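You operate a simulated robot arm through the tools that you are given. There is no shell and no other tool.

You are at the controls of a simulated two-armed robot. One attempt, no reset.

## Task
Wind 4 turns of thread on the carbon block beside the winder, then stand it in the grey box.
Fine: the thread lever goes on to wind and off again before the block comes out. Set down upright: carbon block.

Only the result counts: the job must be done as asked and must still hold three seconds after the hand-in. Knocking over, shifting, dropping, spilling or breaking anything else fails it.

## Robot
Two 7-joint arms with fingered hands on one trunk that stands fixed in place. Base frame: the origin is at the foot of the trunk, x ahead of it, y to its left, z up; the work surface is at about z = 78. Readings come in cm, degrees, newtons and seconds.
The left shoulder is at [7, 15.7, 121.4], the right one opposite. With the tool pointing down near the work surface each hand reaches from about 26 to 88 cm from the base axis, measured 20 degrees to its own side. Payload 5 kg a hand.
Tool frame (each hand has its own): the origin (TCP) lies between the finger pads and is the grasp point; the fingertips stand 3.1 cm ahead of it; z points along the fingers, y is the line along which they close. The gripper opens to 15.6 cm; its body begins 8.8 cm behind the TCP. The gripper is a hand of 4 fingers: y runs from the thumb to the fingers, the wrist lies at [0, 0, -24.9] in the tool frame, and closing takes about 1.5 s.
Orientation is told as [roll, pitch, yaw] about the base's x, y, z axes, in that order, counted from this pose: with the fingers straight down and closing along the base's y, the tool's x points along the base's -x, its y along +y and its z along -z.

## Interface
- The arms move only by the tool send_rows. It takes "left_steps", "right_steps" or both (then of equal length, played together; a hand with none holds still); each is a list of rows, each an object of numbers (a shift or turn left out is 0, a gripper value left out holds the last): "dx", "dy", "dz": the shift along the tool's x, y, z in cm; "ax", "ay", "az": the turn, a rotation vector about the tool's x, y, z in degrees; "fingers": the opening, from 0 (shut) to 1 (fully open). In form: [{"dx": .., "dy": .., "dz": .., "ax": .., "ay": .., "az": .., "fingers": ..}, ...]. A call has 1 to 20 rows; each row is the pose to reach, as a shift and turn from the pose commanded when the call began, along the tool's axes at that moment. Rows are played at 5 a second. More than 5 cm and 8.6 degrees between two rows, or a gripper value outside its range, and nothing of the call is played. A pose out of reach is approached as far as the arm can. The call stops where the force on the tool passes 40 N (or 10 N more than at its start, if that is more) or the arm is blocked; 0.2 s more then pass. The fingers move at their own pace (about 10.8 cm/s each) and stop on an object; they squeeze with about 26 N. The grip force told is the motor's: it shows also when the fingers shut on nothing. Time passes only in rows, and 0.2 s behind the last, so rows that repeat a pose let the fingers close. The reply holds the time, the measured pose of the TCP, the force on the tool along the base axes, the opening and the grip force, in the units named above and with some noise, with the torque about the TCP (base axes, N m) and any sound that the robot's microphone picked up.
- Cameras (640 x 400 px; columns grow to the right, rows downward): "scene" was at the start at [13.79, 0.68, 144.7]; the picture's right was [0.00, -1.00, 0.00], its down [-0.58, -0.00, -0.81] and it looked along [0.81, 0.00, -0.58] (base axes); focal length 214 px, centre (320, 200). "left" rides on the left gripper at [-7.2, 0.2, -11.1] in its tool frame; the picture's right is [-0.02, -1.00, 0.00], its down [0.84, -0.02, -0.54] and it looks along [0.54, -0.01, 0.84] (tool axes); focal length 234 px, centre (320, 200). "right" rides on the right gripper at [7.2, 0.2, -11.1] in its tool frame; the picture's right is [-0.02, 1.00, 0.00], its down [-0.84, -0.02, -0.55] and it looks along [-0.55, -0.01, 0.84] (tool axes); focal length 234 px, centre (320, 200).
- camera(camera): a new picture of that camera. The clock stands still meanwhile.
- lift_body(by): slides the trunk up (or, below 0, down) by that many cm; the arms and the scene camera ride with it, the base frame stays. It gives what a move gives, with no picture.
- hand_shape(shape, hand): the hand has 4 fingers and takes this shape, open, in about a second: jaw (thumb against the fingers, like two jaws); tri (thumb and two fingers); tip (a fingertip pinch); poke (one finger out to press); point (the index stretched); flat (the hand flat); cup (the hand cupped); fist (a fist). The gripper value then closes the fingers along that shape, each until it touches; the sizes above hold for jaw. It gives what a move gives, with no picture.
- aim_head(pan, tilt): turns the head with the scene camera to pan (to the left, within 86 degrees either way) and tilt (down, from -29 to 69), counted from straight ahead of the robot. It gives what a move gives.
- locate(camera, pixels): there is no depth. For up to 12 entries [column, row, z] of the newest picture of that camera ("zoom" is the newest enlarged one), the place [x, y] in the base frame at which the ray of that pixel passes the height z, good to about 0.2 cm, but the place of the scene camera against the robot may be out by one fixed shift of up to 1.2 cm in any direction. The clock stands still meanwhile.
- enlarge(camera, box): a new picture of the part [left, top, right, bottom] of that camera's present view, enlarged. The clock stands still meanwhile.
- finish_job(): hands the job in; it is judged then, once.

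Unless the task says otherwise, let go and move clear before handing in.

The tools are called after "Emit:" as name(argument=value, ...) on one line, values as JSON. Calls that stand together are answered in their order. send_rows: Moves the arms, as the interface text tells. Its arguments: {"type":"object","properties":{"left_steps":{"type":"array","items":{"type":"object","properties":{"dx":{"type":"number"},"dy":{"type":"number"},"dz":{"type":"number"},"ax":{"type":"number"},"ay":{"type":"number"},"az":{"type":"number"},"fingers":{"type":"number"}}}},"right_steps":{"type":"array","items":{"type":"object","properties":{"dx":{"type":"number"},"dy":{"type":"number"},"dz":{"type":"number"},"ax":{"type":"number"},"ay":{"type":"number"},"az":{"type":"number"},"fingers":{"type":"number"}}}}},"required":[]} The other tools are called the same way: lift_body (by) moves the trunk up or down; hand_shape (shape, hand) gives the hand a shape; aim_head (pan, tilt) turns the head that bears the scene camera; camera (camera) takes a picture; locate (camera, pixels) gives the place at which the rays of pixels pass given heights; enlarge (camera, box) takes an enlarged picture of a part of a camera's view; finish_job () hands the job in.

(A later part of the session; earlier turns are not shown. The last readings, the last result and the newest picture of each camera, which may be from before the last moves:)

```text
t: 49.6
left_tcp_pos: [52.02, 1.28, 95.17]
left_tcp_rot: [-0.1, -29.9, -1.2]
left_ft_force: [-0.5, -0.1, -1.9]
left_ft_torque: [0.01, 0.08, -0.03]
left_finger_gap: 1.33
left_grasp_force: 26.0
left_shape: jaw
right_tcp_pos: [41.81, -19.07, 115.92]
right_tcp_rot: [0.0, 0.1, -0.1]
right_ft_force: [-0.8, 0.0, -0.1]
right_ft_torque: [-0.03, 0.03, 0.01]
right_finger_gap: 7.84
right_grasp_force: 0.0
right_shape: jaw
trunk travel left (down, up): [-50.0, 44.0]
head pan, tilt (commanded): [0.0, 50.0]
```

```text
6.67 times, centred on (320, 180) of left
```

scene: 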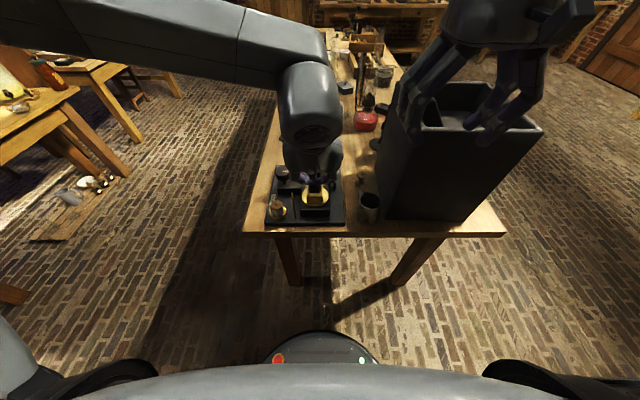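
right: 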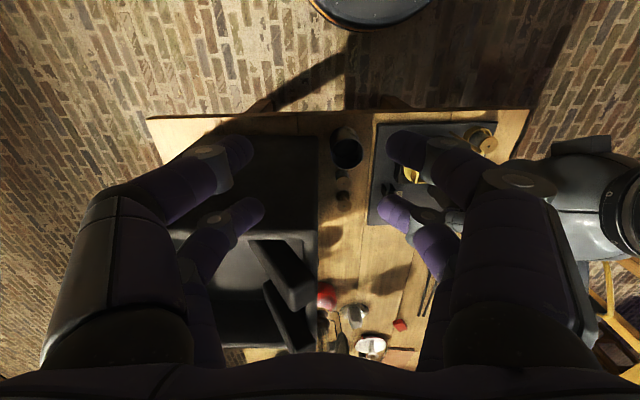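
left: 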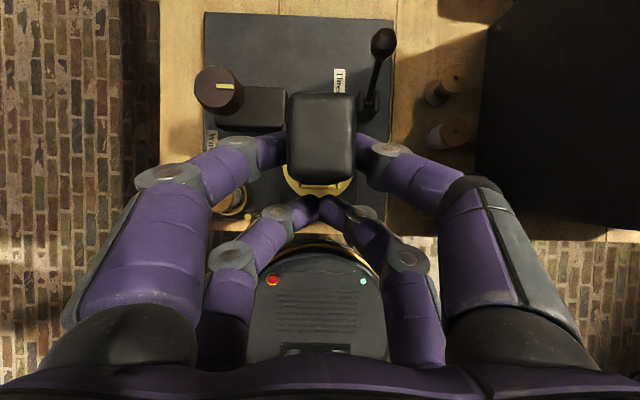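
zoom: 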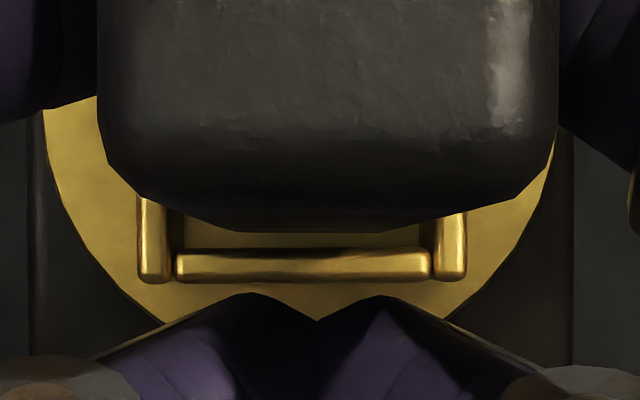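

The block's foot has now sunk behind the near rim (row ~245) with no contact force. I'll lower another 1 cm in small steps.

Emit:
send_rows(left_steps=[{"dx": 0.15, "dz": 0.26}, {"dx": 0.3, "dz": 0.52}, {"dx": 0.5, "dz": 0.87}, {"dx": 0.5, "dz": 0.87}, {"dx": 0.5, "dz": 0.87}])

Emit:
enlarge(camera="scene", box=[305, 180, 335, 205])

Emit:
enlarge(camera="left", box=[190, 150, 365, 270])

```text
t: 50.8
left_tcp_pos: [52.14, 1.42, 94.26]
left_tcp_rot: [-0.1, -30.0, -1.3]
left_ft_force: [0.0, 0.3, -2.6]
left_ft_torque: [-0.04, 0.1, 0.01]
left_finger_gap: 1.29
left_grasp_force: 25.7
left_shape: jaw
right_tcp_pos: [41.9, -19.14, 115.89]
right_tcp_rot: [-0.1, 0.0, -0.2]
right_ft_force: [-0.5, 0.0, -0.1]
right_ft_torque: [-0.05, 0.04, 0.0]
right_finger_gap: 7.81
right_grasp_force: 0.0
right_shape: jaw
trunk travel left (down, up): [-50.0, 44.0]
head pan, tilt (commanded): [0.0, 50.0]
```

```text
16.00 times, centred on (320, 192) of scene
```

zoom: 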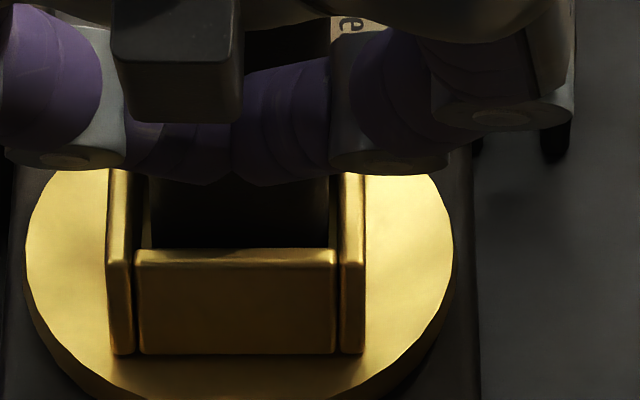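

```text
3.33 times, centred on (278, 210) of left
```

zoom: 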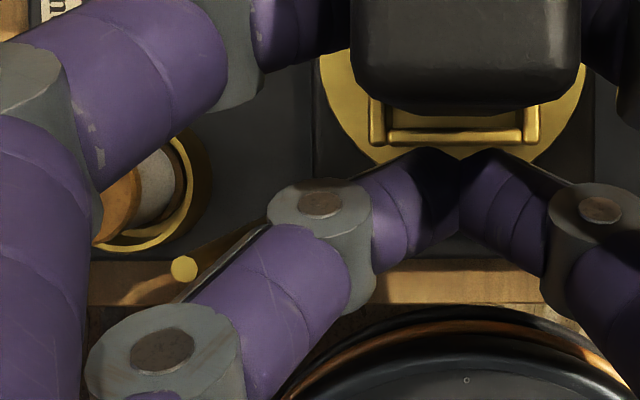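

Still no contact; the guide post tip clears the fingers by over 2 cm laterally. I'll lower in 0.5 cm portions until the floor takes the weight.

Emit:
send_rows(left_steps=[{"dx": 0.1, "dz": 0.17}, {"dx": 0.2, "dz": 0.35}, {"dx": 0.25, "dz": 0.43}, {"dx": 0.25, "dz": 0.43}])

```text
t: 51.8
left_tcp_pos: [52.08, 1.38, 93.7]
left_tcp_rot: [-0.2, -30.0, -1.3]
left_ft_force: [-0.4, 0.2, -2.9]
left_ft_torque: [0.0, 0.08, -0.02]
left_finger_gap: 1.3
left_grasp_force: 25.4
left_shape: jaw
right_tcp_pos: [41.87, -19.07, 115.98]
right_tcp_rot: [0.0, 0.0, -0.2]
right_ft_force: [-0.4, -0.4, -0.4]
right_ft_torque: [0.01, -0.01, 0.03]
right_finger_gap: 7.85
right_grasp_force: 0.0
right_shape: jaw
trunk travel left (down, up): [-50.0, 44.0]
head pan, tilt (commanded): [0.0, 50.0]
```

The weight is still fully on the hand (−2.9 N). I'll lower another 0.4 cm.

Emit:
send_rows(left_steps=[{"dx": 0.1, "dz": 0.17}, {"dx": 0.2, "dz": 0.35}, {"dx": 0.2, "dz": 0.35}])

```text
t: 52.6
left_tcp_pos: [52.08, 1.4, 93.36]
left_tcp_rot: [-0.1, -30.2, -1.4]
left_ft_force: [1.0, 1.7, 14.4]
left_ft_torque: [0.06, -0.4, 0.07]
left_finger_gap: 1.36
left_grasp_force: 25.8
left_shape: jaw
right_tcp_pos: [41.8, -19.06, 115.97]
right_tcp_rot: [0.0, -0.1, -0.2]
right_ft_force: [-0.9, -0.2, -0.1]
right_ft_torque: [0.02, 0.0, 0.01]
right_finger_gap: 7.81
right_grasp_force: 0.1
right_shape: jaw
trunk travel left (down, up): [-50.0, 44.0]
head pan, tilt (commanded): [0.0, 50.0]
```

The block now rests on the tray floor (+14 N, centred). I'll ease up 0.15 cm and open the fingers to about 5.5 cm.

Emit:
send_rows(left_steps=[{"dx": -0.07, "dz": -0.13}, {"dx": -0.07, "dz": -0.13, "fingers": 0.2}, {"dx": -0.07, "dz": -0.13, "fingers": 0.28}, {"dx": -0.07, "dz": -0.13, "fingers": 0.35}, {"dx": -0.07, "dz": -0.13, "fingers": 0.35}, {"dx": -0.07, "dz": -0.13, "fingers": 0.35}, {"dx": -0.07, "dz": -0.13, "fingers": 0.35}])

Emit:
camera(camera="left")

Emit:
enlarge(camera="scene", box=[290, 165, 345, 220])

```text
t: 54.2
left_tcp_pos: [52.21, 1.41, 93.44]
left_tcp_rot: [-0.1, -30.0, -1.3]
left_ft_force: [-0.6, 0.1, 0.2]
left_ft_torque: [-0.01, -0.02, 0.01]
left_finger_gap: 5.41
left_grasp_force: 0.1
left_shape: jaw
right_tcp_pos: [41.81, -19.07, 116.04]
right_tcp_rot: [0.0, 0.0, -0.2]
right_ft_force: [-0.8, 0.1, -0.2]
right_ft_torque: [0.0, -0.02, -0.03]
right_finger_gap: 7.83
right_grasp_force: 0.1
right_shape: jaw
trunk travel left (down, up): [-50.0, 44.0]
head pan, tilt (commanded): [0.0, 50.0]
```

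```text
taken
```

left: 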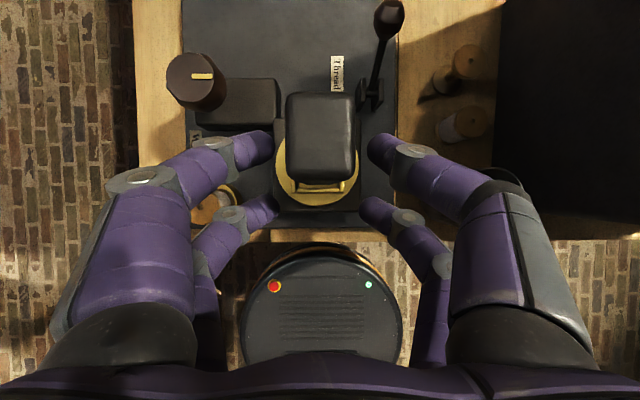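

```text
7.27 times, centred on (318, 192) of scene
```

zoom: 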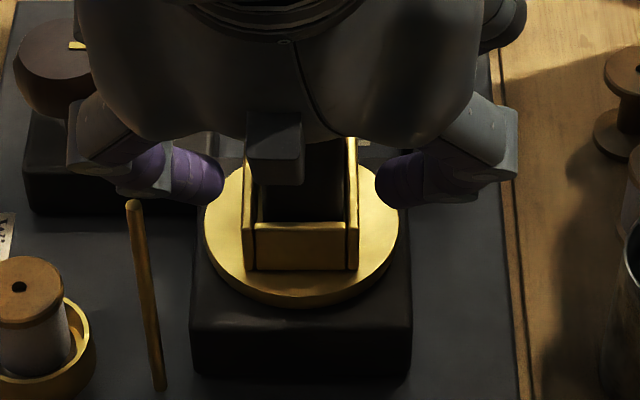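

The block stands in the tray and the fingers are clear on both sides. I'll raise the left hand straight up.

Emit:
send_rows(left_steps=[{"dx": -0.75, "dz": -1.3}, {"dx": -1.75, "dz": -3.03}, {"dx": -3.25, "dz": -5.63}, {"dx": -5, "dz": -8.66}, {"dx": -6.75, "dz": -11.7}, {"dx": -8.5, "dz": -14.7}, {"dx": -8.5, "dz": -14.7}])

Emit:
camera(camera="left")

Emit:
camera(camera="scene")

```text
t: 55.8
left_tcp_pos: [52.2, 1.52, 110.26]
left_tcp_rot: [-0.2, -30.0, -1.4]
left_ft_force: [0.0, -0.9, -1.1]
left_ft_torque: [0.03, 0.0, 0.0]
left_finger_gap: 5.4
left_grasp_force: 0.1
left_shape: jaw
right_tcp_pos: [41.92, -18.96, 115.9]
right_tcp_rot: [0.0, -0.1, -0.2]
right_ft_force: [-0.4, -0.2, 0.3]
right_ft_torque: [-0.01, -0.03, -0.03]
right_finger_gap: 7.85
right_grasp_force: 0.1
right_shape: jaw
trunk travel left (down, up): [-50.0, 44.0]
head pan, tilt (commanded): [0.0, 50.0]
```

```text
taken
```

left: 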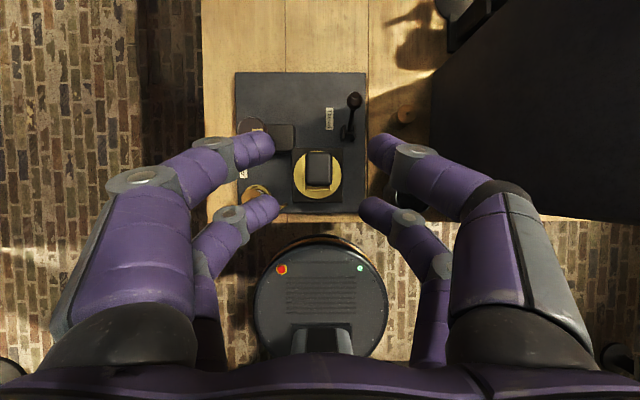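

```text
taken
```

scene: 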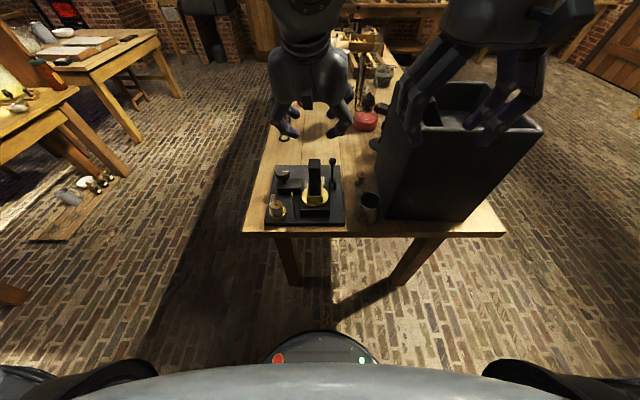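

The block stands upright in the tray. Now I'll clear the left hand out to the left (untilting it) and bring the right hand to a viewpoint for the thread lever.

Emit:
send_rows(left_steps=[{"dx": 0.54, "dy": 3.65, "dz": -0.89, "ay": 5}, {"dx": 1.09, "dy": 7.29, "dz": -1.78, "ay": 10}, {"dx": 1.63, "dy": 10.94, "dz": -2.68, "ay": 15}, {"dx": 2.17, "dy": 14.59, "dz": -3.57, "ay": 20}, {"dx": 2.72, "dy": 18.23, "dz": -4.46, "ay": 25}, {"dx": 3.26, "dy": 21.88, "dz": -5.35, "ay": 30}, {"dx": 3.26, "dy": 21.88, "dz": -5.35, "ay": 30}])

Emit:
send_rows(right_steps=[{"dx": -2.7, "dy": 3, "dz": 0}, {"dx": -5.4, "dy": 6, "dz": 1}, {"dx": -8.1, "dy": 9, "dz": 2.5}, {"dx": -10.8, "dy": 11, "dz": 4.5}, {"dx": -13.5, "dy": 13, "dz": 6.5}, {"dx": -16.1, "dy": 13, "dz": 8}, {"dx": -16.1, "dy": 13, "dz": 8}])

Emit:
camera(camera="right")

Emit:
camera(camera="scene")

```text
t: 57.4
left_tcp_pos: [47.42, 23.26, 113.23]
left_tcp_rot: [-0.2, 0.0, -1.4]
left_ft_force: [-0.5, -0.6, -0.5]
left_ft_torque: [0.04, 0.02, -0.01]
left_finger_gap: 5.45
left_grasp_force: 0.1
left_shape: jaw
right_tcp_pos: [41.78, -19.12, 116.0]
right_tcp_rot: [0.1, 0.1, -0.1]
right_ft_force: [0.6, -0.5, 0.5]
right_ft_torque: [0.01, -0.01, -0.05]
right_finger_gap: 7.86
right_grasp_force: 0.1
right_shape: jaw
trunk travel left (down, up): [-50.0, 44.0]
head pan, tilt (commanded): [0.0, 50.0]
```

```text
t: 59.0
left_tcp_pos: [47.23, 23.17, 113.2]
left_tcp_rot: [-0.1, -0.1, -1.4]
left_ft_force: [0.0, -0.5, 1.4]
left_ft_torque: [0.01, -0.03, 0.01]
left_finger_gap: 5.44
left_grasp_force: 0.1
left_shape: jaw
right_tcp_pos: [58.03, -5.89, 108.19]
right_tcp_rot: [0.0, -0.1, -0.3]
right_ft_force: [-0.5, -0.6, 0.1]
right_ft_torque: [-0.02, -0.03, -0.01]
right_finger_gap: 7.81
right_grasp_force: 0.0
right_shape: jaw
trunk travel left (down, up): [-50.0, 44.0]
head pan, tilt (commanded): [0.0, 50.0]
```

```text
taken
```

right: 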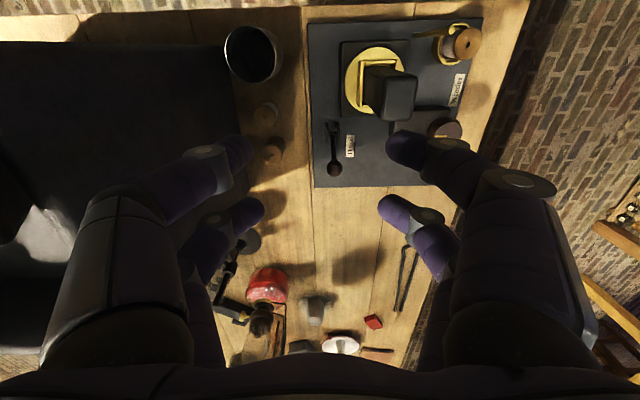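

```text
taken
```

scene: 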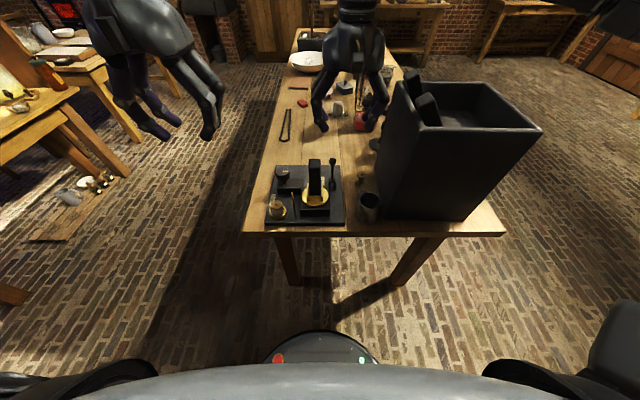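

Emit:
enlarge(camera="right", box=[305, 100, 375, 190])

Emit:
enlarge(camera="scene", box=[260, 145, 350, 230])

Emit:
enlarge(camera="right", box=[330, 35, 430, 130])

```text
4.44 times, centred on (340, 145) of right
```

zoom: 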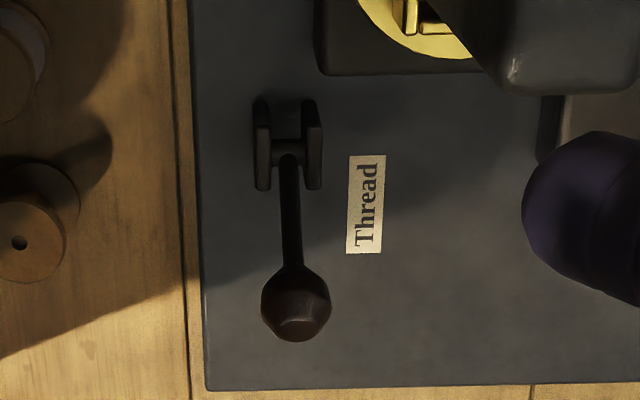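

```text
4.71 times, centred on (305, 188) of scene
```

zoom: 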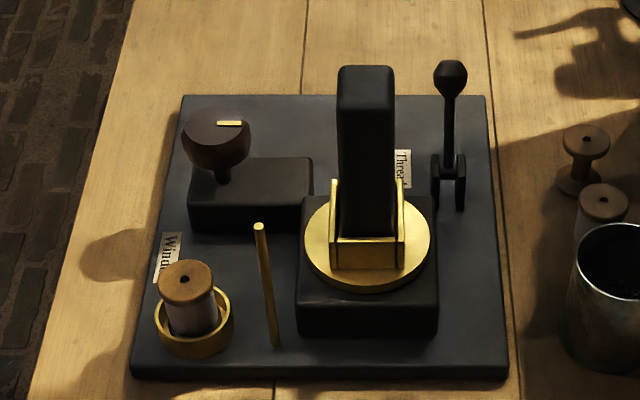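

```text
4.21 times, centred on (380, 82) of right
```

zoom: 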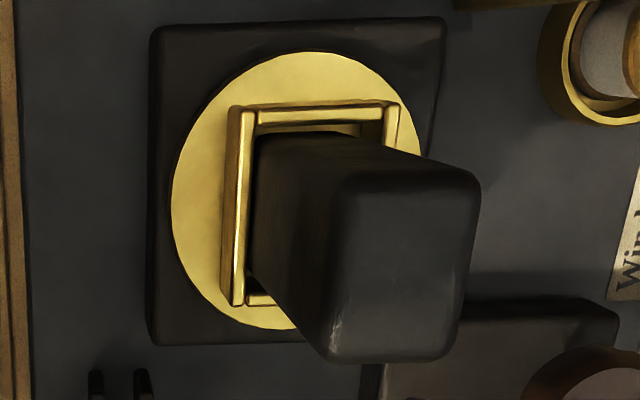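

The block is seated squarely in the tray, and the lever ball is at (65.7, −3.8, 88.2), about 2.2 cm wide. I'll bring the right hand's near finger pair over the ball and lower it around it.

Emit:
send_rows(right_steps=[{"dx": -3.3, "dy": 0.7, "dz": 1.5, "fingers": 0.34}, {"dx": -6.6, "dy": 1.4, "dz": 3.5}, {"dx": -9.85, "dy": 2.1, "dz": 5.2}, {"dx": -9.85, "dy": 2.1, "dz": 8.2}, {"dx": -9.85, "dy": 2.1, "dz": 10.2}, {"dx": -9.85, "dy": 2.1, "dz": 10.2}])

Emit:
camera(camera="right")

Emit:
enlarge(camera="scene", box=[290, 130, 370, 220])

```text
t: 60.4
left_tcp_pos: [47.23, 23.3, 113.14]
left_tcp_rot: [0.0, 0.0, -1.4]
left_ft_force: [0.1, 0.3, 0.1]
left_ft_torque: [0.01, 0.0, 0.04]
left_finger_gap: 5.44
left_grasp_force: 0.1
left_shape: jaw
right_tcp_pos: [64.22, -8.34, 98.27]
right_tcp_rot: [0.1, -0.1, -0.1]
right_ft_force: [0.6, 0.3, 0.3]
right_ft_torque: [0.01, 0.0, 0.0]
right_finger_gap: 5.32
right_grasp_force: 0.0
right_shape: jaw
right hand out of reach, approached as far as the arm can: row 1, 2, 3, 4, 5, 6
trunk travel left (down, up): [-50.0, 44.0]
head pan, tilt (commanded): [0.0, 50.0]
```

```text
taken
```

right: 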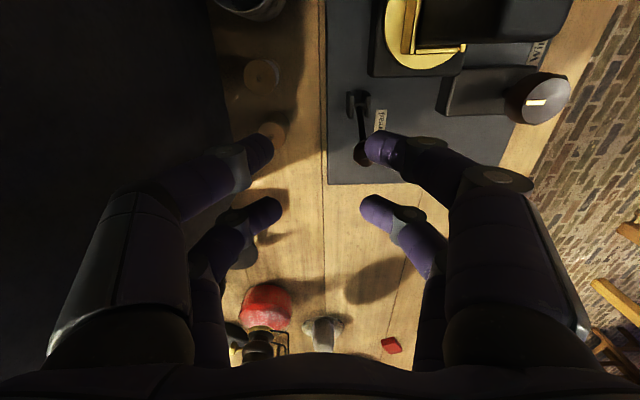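

```text
4.44 times, centred on (330, 175) of scene
```

zoom: 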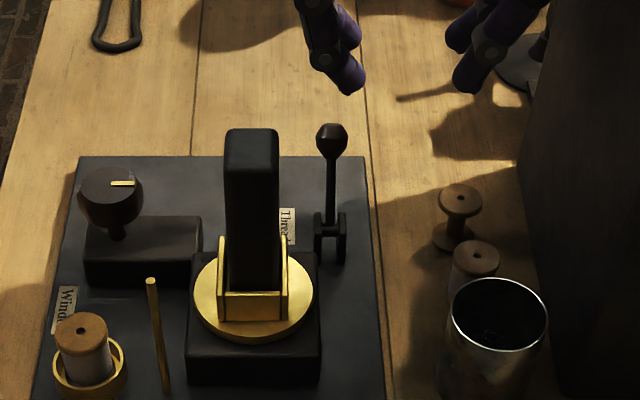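

The right arm ran out of reach at (64.2, −8.3, 98.3) with this yaw. I'll raise a little and turn the right hand +90° so its outer digits can hook behind the lever ball from a reachable TCP.

Emit:
send_rows(right_steps=[{"dx": 1, "dz": -2, "az": -7.5, "fingers": 0.38}, {"dx": 2, "dz": -4, "az": -15}, {"dx": 3, "dz": -6, "az": -22.5}, {"dx": 4.2, "dz": -6, "az": -30}, {"dx": 4.2, "dz": -6, "az": -37.5}, {"dx": 4.2, "dz": -6, "az": -45}, {"dx": 4.2, "dz": -6, "az": -52.5}, {"dx": 4.2, "dz": -6, "az": -60}, {"dx": 4.2, "dz": -6, "az": -67.5}, {"dx": 4.2, "dz": -6, "az": -75}, {"dx": 4.2, "dz": -6, "az": -82.5}, {"dx": 4.2, "dz": -6, "az": -90}, {"dx": 4.2, "dz": -6, "az": -90}])

Emit:
camera(camera="right")

Emit:
camera(camera="scene")

```text
t: 63.2
left_tcp_pos: [47.29, 23.32, 113.2]
left_tcp_rot: [-0.1, 0.0, -1.4]
left_ft_force: [0.1, 0.4, -0.1]
left_ft_torque: [0.01, 0.01, -0.02]
left_finger_gap: 5.42
left_grasp_force: 0.0
left_shape: jaw
right_tcp_pos: [59.95, -8.15, 104.27]
right_tcp_rot: [0.0, 0.0, 90.0]
right_ft_force: [-1.0, 0.1, 0.2]
right_ft_torque: [0.0, -0.04, 0.02]
right_finger_gap: 5.9
right_grasp_force: 0.1
right_shape: jaw
trunk travel left (down, up): [-50.0, 44.0]
head pan, tilt (commanded): [0.0, 50.0]
```

```text
taken
```

right: 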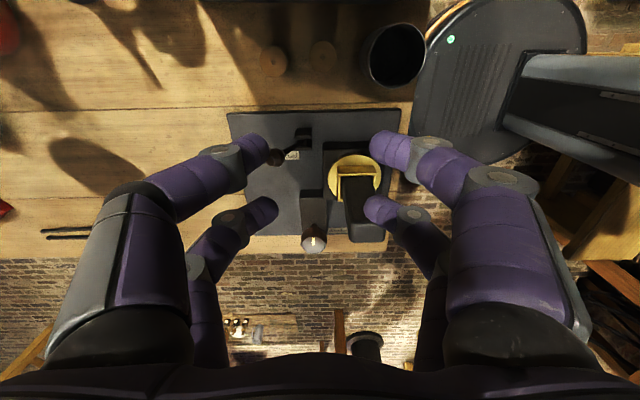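

```text
taken
```

scene: 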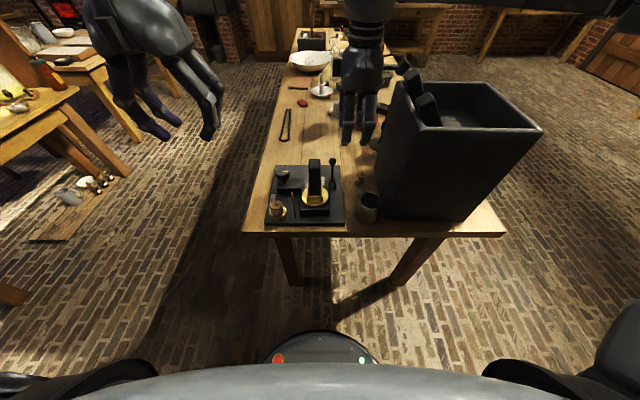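

The right hand now faces sideways (yaw 90°). I'll open a bit more, move to x ≈ 63.3, y ≈ −5.95 and look before descending.

Emit:
send_rows(right_steps=[{"dx": -0.7, "dy": -1.1, "fingers": 0.51}, {"dx": -1.5, "dy": -2.2}, {"dx": -2.2, "dy": -3.3}, {"dx": -2.2, "dy": -3.3, "dz": 3}, {"dx": -2.2, "dy": -3.3, "dz": 6}, {"dx": -2.2, "dy": -3.3, "dz": 6}])

Emit:
camera(camera="right")

Emit:
enlarge(camera="scene", box=[290, 100, 410, 220])

```text
t: 64.6
left_tcp_pos: [47.27, 23.32, 113.34]
left_tcp_rot: [-0.1, 0.0, -1.4]
left_ft_force: [-0.6, 0.4, -0.4]
left_ft_torque: [-0.02, 0.02, 0.02]
left_finger_gap: 5.42
left_grasp_force: 0.1
left_shape: jaw
right_tcp_pos: [62.48, -6.67, 98.45]
right_tcp_rot: [-0.1, -0.1, 89.9]
right_ft_force: [1.2, 0.2, -1.0]
right_ft_torque: [-0.01, -0.03, -0.01]
right_finger_gap: 7.9
right_grasp_force: 0.0
right_shape: jaw
right hand out of reach, approached as far as the arm can: row 2, 3, 4, 5, 6
trunk travel left (down, up): [-50.0, 44.0]
head pan, tilt (commanded): [0.0, 50.0]
```

```text
taken
```

right: 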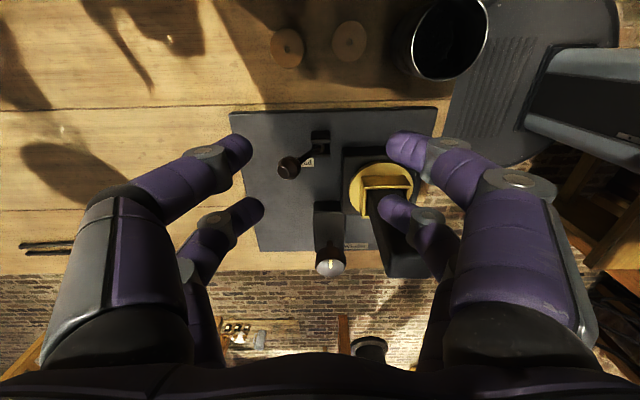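

```text
3.33 times, centred on (350, 160) of scene
```

zoom: 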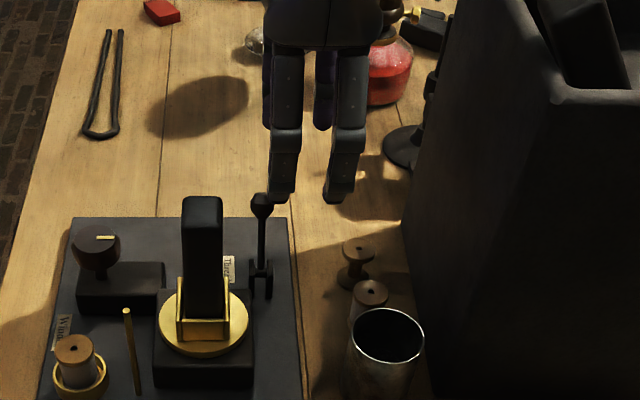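

Reach stops at (62.5, −6.7). A 15° forward tilt will give the missing distance, so I'll tilt, move to about (63.4, −5.95) and come down to just above the ball.

Emit:
send_rows(right_steps=[{"dx": -0.36, "dy": -0.5, "ax": 7.5, "fingers": 0.45}, {"dx": -0.72, "dy": -0.92, "ax": 15}, {"dx": -0.72, "dy": -0.92, "dz": 3, "ax": 15}, {"dx": -0.72, "dy": -0.92, "dz": 5.5, "ax": 15}, {"dx": -0.72, "dy": -0.92, "dz": 5.5, "ax": 15}])

Emit:
camera(camera="right")

Emit:
enlarge(camera="scene", box=[300, 130, 370, 200])

```text
t: 65.8
left_tcp_pos: [47.36, 23.25, 113.29]
left_tcp_rot: [-0.1, 0.0, -1.4]
left_ft_force: [0.5, -0.2, -0.4]
left_ft_torque: [0.0, -0.03, -0.01]
left_finger_gap: 5.43
left_grasp_force: 0.0
left_shape: jaw
right_tcp_pos: [63.4, -6.05, 92.89]
right_tcp_rot: [-15.1, 0.0, 89.9]
right_ft_force: [-0.3, -0.2, 0.8]
right_ft_torque: [0.01, 0.0, 0.04]
right_finger_gap: 7.05
right_grasp_force: 0.0
right_shape: jaw
trunk travel left (down, up): [-50.0, 44.0]
head pan, tilt (commanded): [0.0, 50.0]
```

```text
taken
```

right: 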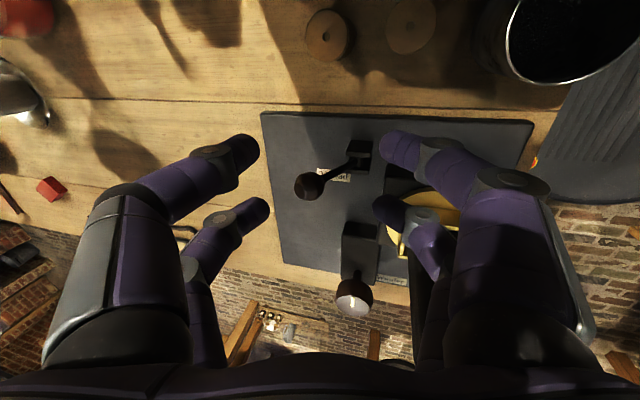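

```text
5.71 times, centred on (335, 165) of scene
```

zoom: 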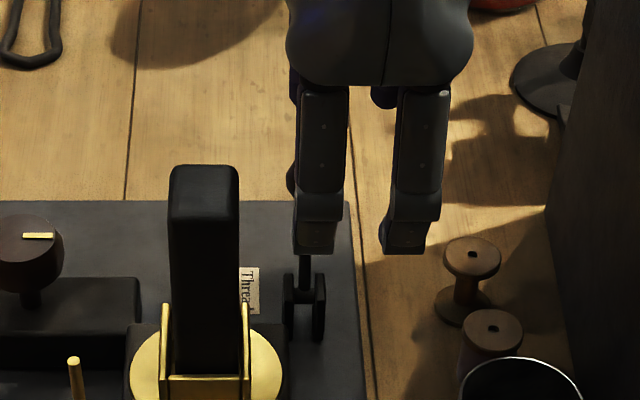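

The ball shows at right-camera (308,186), in line with the +y digits and inside the gap as expected. I'll descend 4.1 cm so the far digit sits behind the ball.

Emit:
send_rows(right_steps=[{"dy": 0.35, "dz": 1.32}, {"dy": 0.71, "dz": 2.64}, {"dy": 1.06, "dz": 3.96}, {"dy": 1.06, "dz": 3.96}])

Emit:
camera(camera="right")

Emit:
enlarge(camera="scene", box=[300, 130, 370, 200])

```text
t: 66.8
left_tcp_pos: [47.33, 23.31, 113.2]
left_tcp_rot: [-0.1, -0.1, -1.3]
left_ft_force: [-0.2, -0.2, -0.6]
left_ft_torque: [0.02, -0.04, -0.01]
left_finger_gap: 5.45
left_grasp_force: 0.0
left_shape: jaw
right_tcp_pos: [63.46, -6.0, 88.76]
right_tcp_rot: [-15.2, -0.1, 89.9]
right_ft_force: [-0.5, -0.7, 0.8]
right_ft_torque: [-0.01, -0.01, 0.0]
right_finger_gap: 7.04
right_grasp_force: 0.1
right_shape: jaw
trunk travel left (down, up): [-50.0, 44.0]
head pan, tilt (commanded): [0.0, 50.0]
```

```text
taken
```

right: 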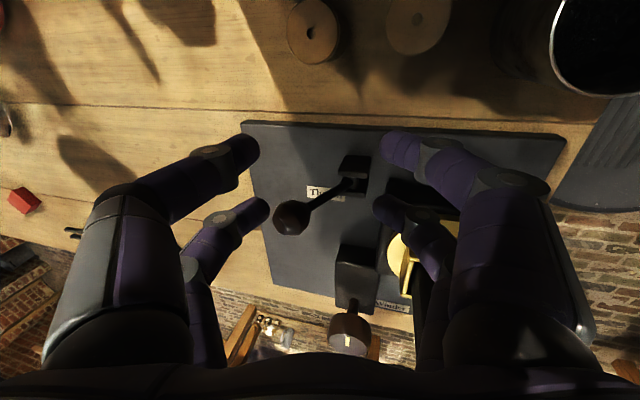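

```text
5.71 times, centred on (335, 165) of scene
```

zoom: 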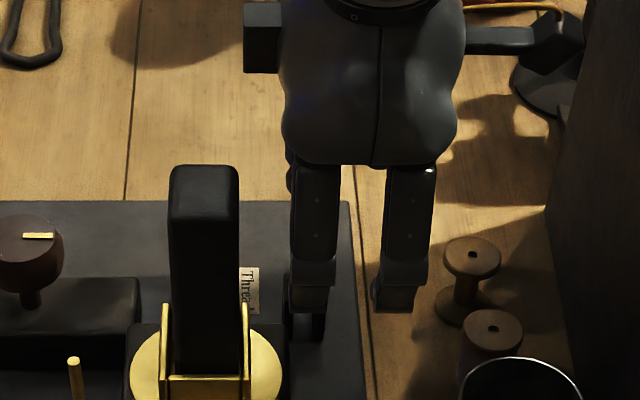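

The far digit is right behind the ball (px 291,216). I'll pull toward the robot by 2.5 cm and read the force and sound.

Emit:
send_rows(right_steps=[{"dy": 0.58, "dz": -0.16}, {"dy": 1.2, "dz": -0.32}, {"dy": 1.8, "dz": -0.49}, {"dy": 2.42, "dz": -0.65}, {"dy": 2.42, "dz": -0.65}])

Emit:
camera(camera="right")

```text
t: 68.0
left_tcp_pos: [47.27, 23.25, 113.16]
left_tcp_rot: [-0.2, 0.0, -1.3]
left_ft_force: [-0.4, 0.3, -0.9]
left_ft_torque: [-0.01, 0.04, 0.0]
left_finger_gap: 5.42
left_grasp_force: 0.0
left_shape: jaw
right_tcp_pos: [60.91, -6.12, 88.61]
right_tcp_rot: [-15.0, 0.0, 89.8]
right_ft_force: [-0.4, -0.3, -0.1]
right_ft_torque: [-0.01, -0.02, -0.01]
right_finger_gap: 7.08
right_grasp_force: 0.1
right_shape: jaw
trunk travel left (down, up): [-50.0, 44.0]
head pan, tilt (commanded): [0.0, 50.0]
```

```text
taken
```

right: 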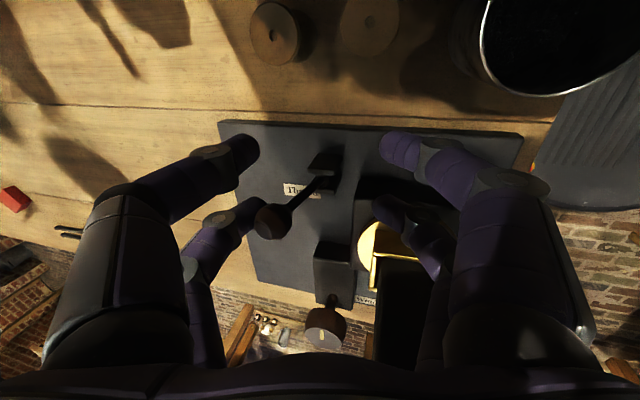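

Emit:
enlarge(camera="right", box=[200, 140, 360, 260])

Emit:
enlarge(camera="scene", box=[300, 150, 360, 205])

```text
3.33 times, centred on (280, 200) of right
```

zoom: 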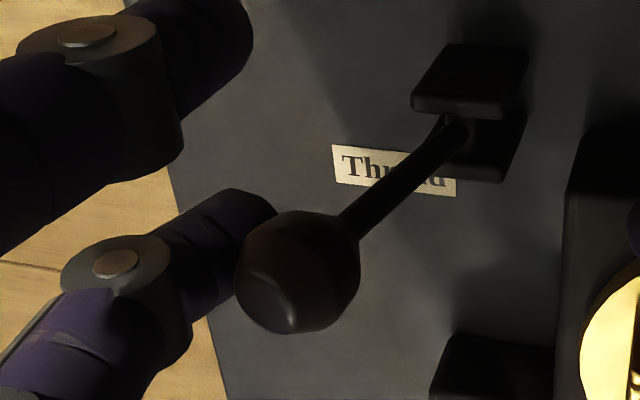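

```text
7.27 times, centred on (330, 178) of scene
```

zoom: 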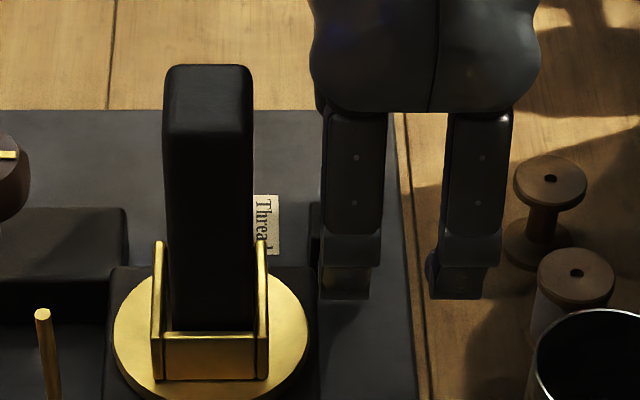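

The ball has moved from x 65.7 to about 64.1 with hardly any force. I'll keep pulling, 3 cm more.

Emit:
send_rows(right_steps=[{"dy": 0.58, "dz": -0.16}, {"dy": 1.2, "dz": -0.32}, {"dy": 1.8, "dz": -0.49}, {"dy": 2.42, "dz": -0.65}, {"dy": 2.9, "dz": -0.78}, {"dy": 2.9, "dz": -0.78}])

Emit:
camera(camera="right")

Emit:
enlarge(camera="right", box=[200, 140, 360, 260])

```text
t: 69.4
left_tcp_pos: [47.27, 23.27, 113.22]
left_tcp_rot: [-0.2, 0.0, -1.4]
left_ft_force: [0.2, 0.0, -0.7]
left_ft_torque: [0.0, -0.01, 0.03]
left_finger_gap: 5.44
left_grasp_force: 0.0
left_shape: jaw
right_tcp_pos: [58.01, -5.91, 88.72]
right_tcp_rot: [-15.0, 0.0, 90.0]
right_ft_force: [0.2, 1.1, -0.1]
right_ft_torque: [-0.05, -0.02, 0.01]
right_finger_gap: 7.05
right_grasp_force: 0.1
right_shape: jaw
trunk travel left (down, up): [-50.0, 44.0]
head pan, tilt (commanded): [0.0, 50.0]
```

```text
taken
```

right: 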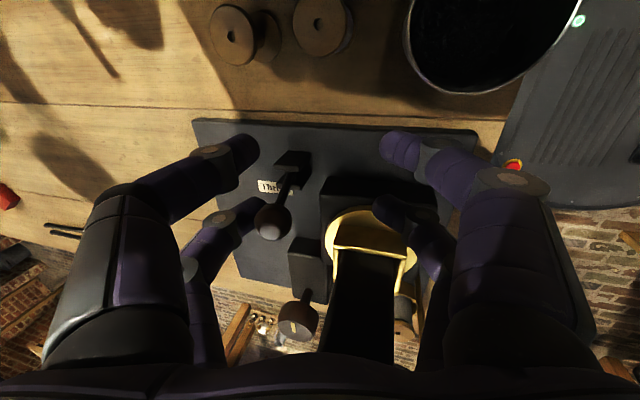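

```text
3.33 times, centred on (280, 200) of right
```

zoom: 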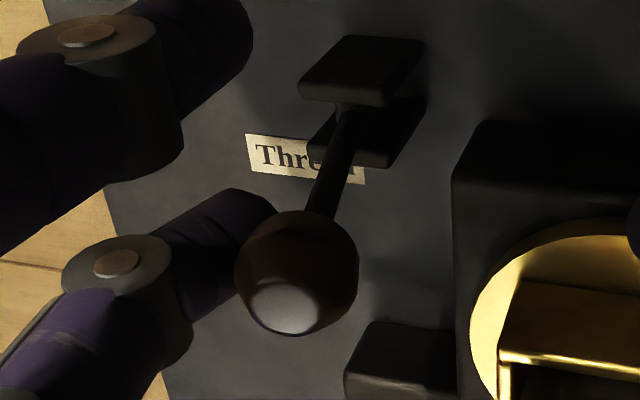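

The ball has followed to x ≈ 61.2 (about −14°) still with no resistance. I'll pull on in 1 cm steps until an end stop is felt.

Emit:
send_rows(right_steps=[{"dy": 0.5, "dz": -0.13}, {"dy": 0.97, "dz": -0.26}, {"dy": 0.97, "dz": -0.26}])

Emit:
enlarge(camera="right", box=[200, 140, 360, 260])

```text
t: 70.2
left_tcp_pos: [47.29, 23.29, 113.25]
left_tcp_rot: [-0.2, 0.0, -1.3]
left_ft_force: [0.2, -0.5, -0.3]
left_ft_torque: [-0.01, -0.01, 0.02]
left_finger_gap: 5.45
left_grasp_force: 0.0
left_shape: jaw
right_tcp_pos: [56.9, -6.03, 88.59]
right_tcp_rot: [-14.9, 0.0, 89.8]
right_ft_force: [0.4, -0.2, -0.3]
right_ft_torque: [0.02, 0.0, -0.01]
right_finger_gap: 7.08
right_grasp_force: 0.0
right_shape: jaw
trunk travel left (down, up): [-50.0, 44.0]
head pan, tilt (commanded): [0.0, 50.0]
```

```text
3.33 times, centred on (280, 200) of right
```

zoom: 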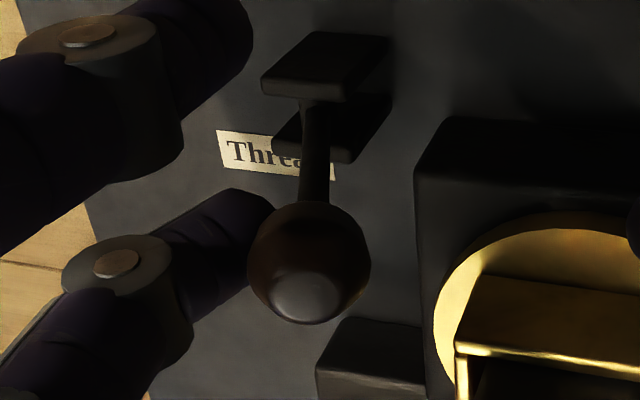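

The ball is now at x ≈ 59.9 (about −24°) and slightly ahead of the digit, as if it has gone to its other end position. I'll pull 0.8 cm more to confirm the stop.

Emit:
send_rows(right_steps=[{"dy": 0.4, "dz": -0.1}, {"dy": 0.77, "dz": -0.21}, {"dy": 0.77, "dz": -0.21}])

Emit:
enlarge(camera="right", box=[200, 140, 360, 260])

```text
t: 71.0
left_tcp_pos: [47.43, 23.33, 113.31]
left_tcp_rot: [-0.1, 0.0, -1.4]
left_ft_force: [0.4, -0.5, -0.8]
left_ft_torque: [0.02, 0.0, -0.03]
left_finger_gap: 5.43
left_grasp_force: 0.1
left_shape: jaw
right_tcp_pos: [56.19, -5.93, 88.5]
right_tcp_rot: [-15.0, 0.0, 90.0]
right_ft_force: [5.1, 0.0, -1.4]
right_ft_torque: [-0.03, 0.07, -0.07]
right_finger_gap: 7.28
right_grasp_force: 0.0
right_shape: jaw
trunk travel left (down, up): [-50.0, 44.0]
head pan, tilt (commanded): [0.0, 50.0]
```

```text
3.33 times, centred on (280, 200) of right
```

zoom: 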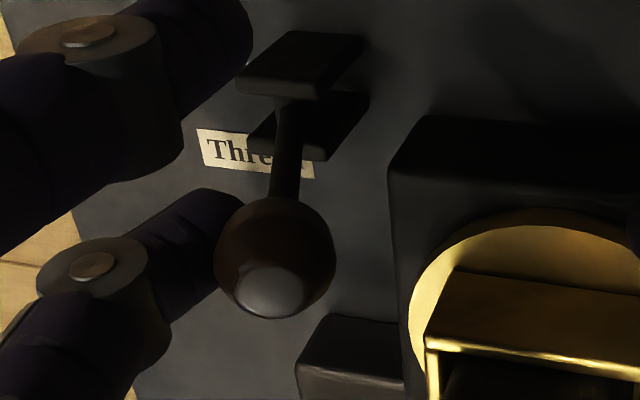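

A firm stop (5.1 N) confirms the lever is at its other end, toward the robot. I'll back off 0.8 cm, lift the right hand clear, and look at the winder.

Emit:
send_rows(right_steps=[{"dy": -0.77, "dz": 0.21}, {"dy": -1.29, "dz": -1.72}, {"dy": -2.32, "dz": -5.6}, {"dy": -3.36, "dz": -9.45}, {"dy": -4.4, "dz": -13.3}, {"dy": -5.43, "dz": -17.2}, {"dy": -5.95, "dz": -20.1}, {"dy": -5.95, "dz": -20.1}])

Emit:
enlarge(camera="scene", box=[260, 145, 350, 230])

Emit:
camera(camera="right")

```text
t: 72.8
left_tcp_pos: [47.41, 23.3, 113.23]
left_tcp_rot: [-0.1, 0.0, -1.4]
left_ft_force: [0.1, -0.9, 0.1]
left_ft_torque: [0.03, 0.02, 0.01]
left_finger_gap: 5.44
left_grasp_force: 0.2
left_shape: jaw
right_tcp_pos: [56.7, -5.92, 109.61]
right_tcp_rot: [-15.1, 0.0, 89.9]
right_ft_force: [-0.1, 0.1, -0.1]
right_ft_torque: [-0.02, 0.02, 0.0]
right_finger_gap: 7.08
right_grasp_force: 0.1
right_shape: jaw
trunk travel left (down, up): [-50.0, 44.0]
head pan, tilt (commanded): [0.0, 50.0]
```

```text
4.71 times, centred on (305, 188) of scene
```

zoom: 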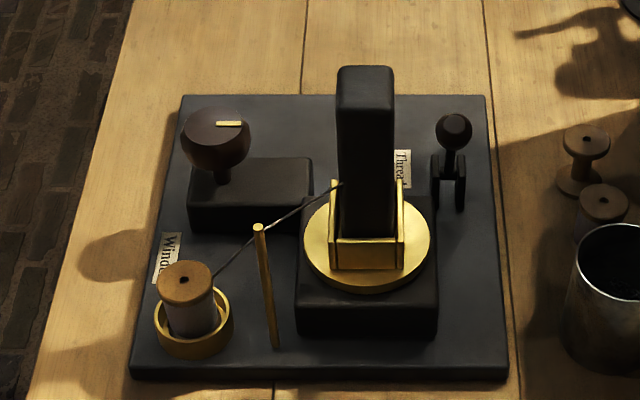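

```text
taken
```

right: 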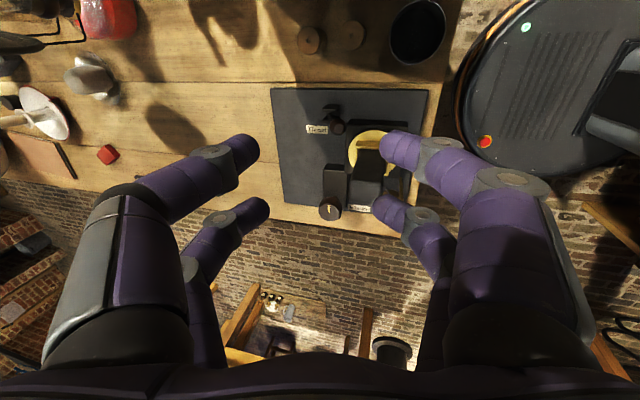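

The lever is on: a thread now runs from the spool over the post to the block (zoom 230,265 → 340,183). Next I'll bring the left hand above the knob and measure its centre.

Emit:
send_rows(left_steps=[{"dx": -2.4, "dy": -1.91, "dz": 1.5}, {"dx": -4.8, "dy": -3.82, "dz": 3, "az": -1.4}, {"dx": -7.2, "dy": -5.73, "dz": 4.5, "az": -1.4}, {"dx": -9.6, "dy": -7.64, "dz": 6, "az": -1.4}, {"dx": -12, "dy": -9.54, "dz": 7.5, "az": -1.4}, {"dx": -14.39, "dy": -11.45, "dz": 9, "az": -1.4}, {"dx": -14.39, "dy": -11.45, "dz": 9, "az": -1.4}])

Emit:
camera(camera="left")

Emit:
enlarge(camera="left", box=[270, 80, 370, 160])

Emit:
enlarge(camera="right", box=[290, 160, 400, 230])

```text
t: 74.4
left_tcp_pos: [61.12, 11.43, 104.58]
left_tcp_rot: [-0.2, -0.2, -0.1]
left_ft_force: [-0.4, 0.5, 0.7]
left_ft_torque: [-0.01, 0.0, 0.01]
left_finger_gap: 5.43
left_grasp_force: 0.0
left_shape: jaw
right_tcp_pos: [56.62, -5.93, 109.79]
right_tcp_rot: [-15.1, 0.0, 89.9]
right_ft_force: [-0.2, 0.1, 0.6]
right_ft_torque: [-0.04, 0.0, 0.02]
right_finger_gap: 7.06
right_grasp_force: 0.0
right_shape: jaw
trunk travel left (down, up): [-50.0, 44.0]
head pan, tilt (commanded): [0.0, 50.0]
```

```text
taken
```

left: 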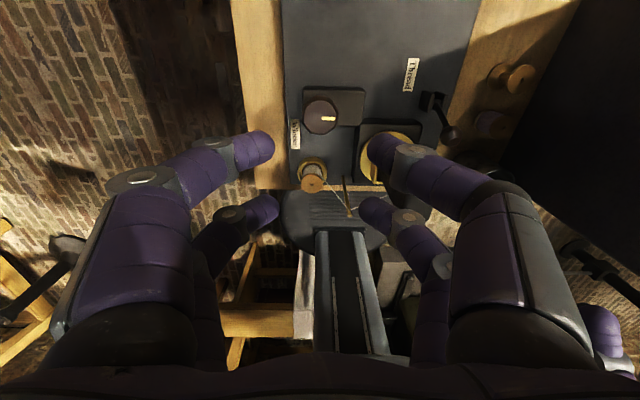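

```text
5.00 times, centred on (320, 120) of left
```

zoom: 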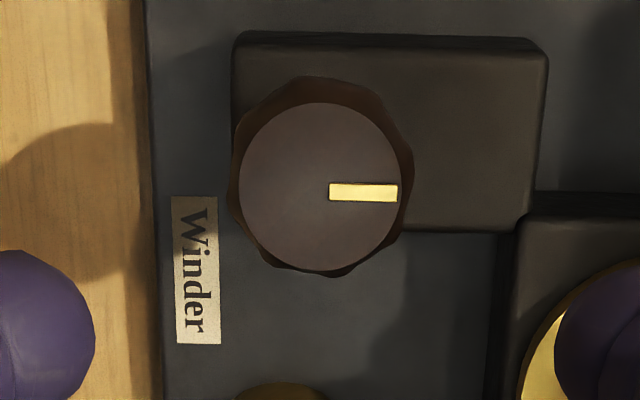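

```text
5.71 times, centred on (345, 195) of right
```

zoom: 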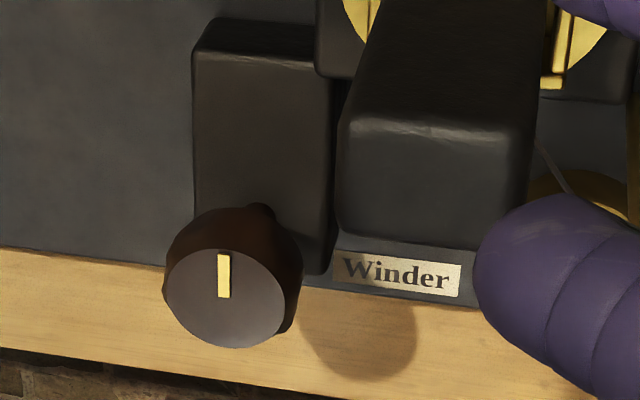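

The knob is centred at about (61.6, 11.55) with its top near z ≈ 87.3 and its pointer toward −y. I'll turn the left hand to yaw +64° above it so I can make clockwise strokes, then check.

Emit:
send_rows(left_steps=[{"dx": -0.25, "dy": 0.06, "dz": 1, "az": -8}, {"dx": -0.48, "dy": 0.12, "dz": 2, "az": -16}, {"dx": -0.48, "dy": 0.12, "dz": 3, "az": -24}, {"dx": -0.48, "dy": 0.12, "dz": 4, "az": -32}, {"dx": -0.48, "dy": 0.12, "dz": 5, "az": -40}, {"dx": -0.48, "dy": 0.12, "dz": 6, "az": -48}, {"dx": -0.48, "dy": 0.12, "dz": 7, "az": -56}, {"dx": -0.48, "dy": 0.12, "dz": 8, "az": -64}, {"dx": -0.48, "dy": 0.12, "dz": 8, "az": -64}])

Emit:
camera(camera="left")

Emit:
camera(camera="right")

Emit:
camera(camera="scene")

```text
t: 76.4
left_tcp_pos: [61.69, 11.74, 96.37]
left_tcp_rot: [-0.1, 0.2, 64.1]
left_ft_force: [0.3, -0.2, 0.7]
left_ft_torque: [0.01, 0.0, -0.03]
left_finger_gap: 5.44
left_grasp_force: 0.1
left_shape: jaw
right_tcp_pos: [56.63, -5.88, 109.67]
right_tcp_rot: [-15.1, -0.1, 89.8]
right_ft_force: [0.5, 0.6, -1.2]
right_ft_torque: [-0.01, 0.0, -0.03]
right_finger_gap: 7.06
right_grasp_force: 0.0
right_shape: jaw
trunk travel left (down, up): [-50.0, 44.0]
head pan, tilt (commanded): [0.0, 50.0]
```

```text
taken
```

left: 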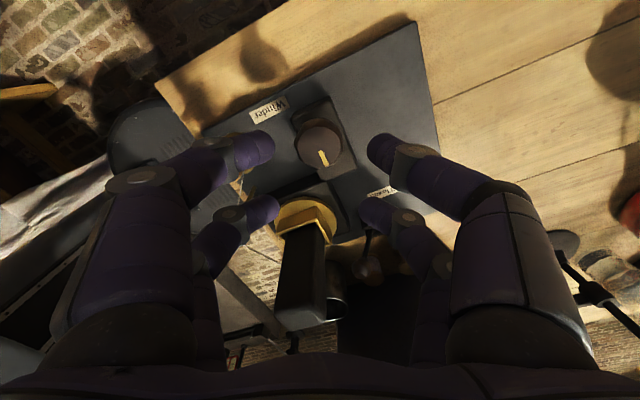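

```text
taken
```

right: 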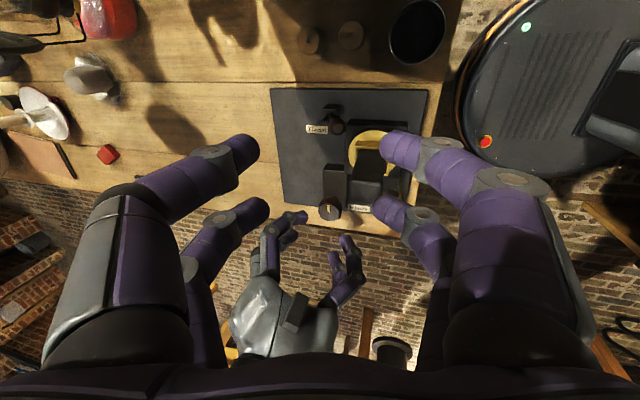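

```text
taken
```

scene: 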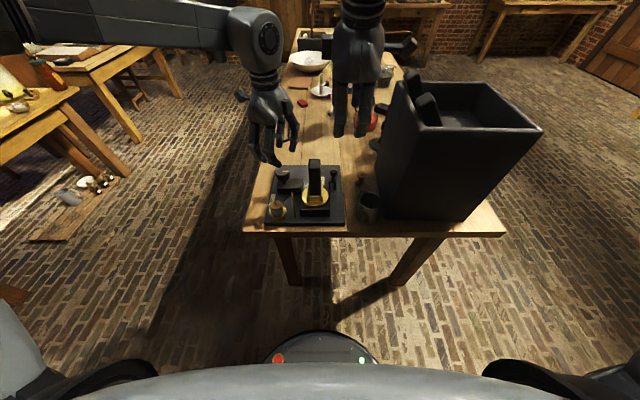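

Emit:
enlarge(camera="left", box=[270, 90, 370, 190])

Emit:
enlarge(camera="scene", box=[245, 130, 345, 225])

```text
4.00 times, centred on (320, 140) of left
```

zoom: 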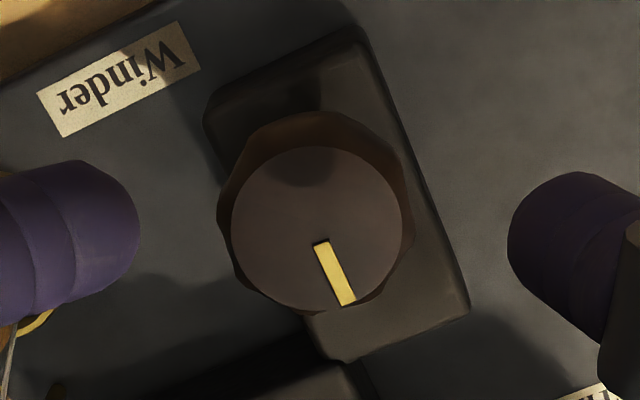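

```text
4.21 times, centred on (295, 178) of scene
```

zoom: 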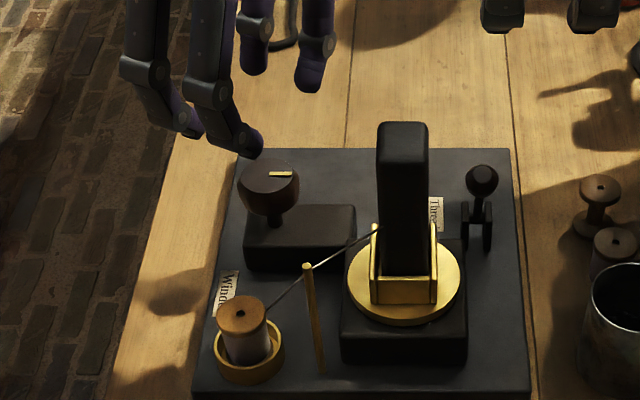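

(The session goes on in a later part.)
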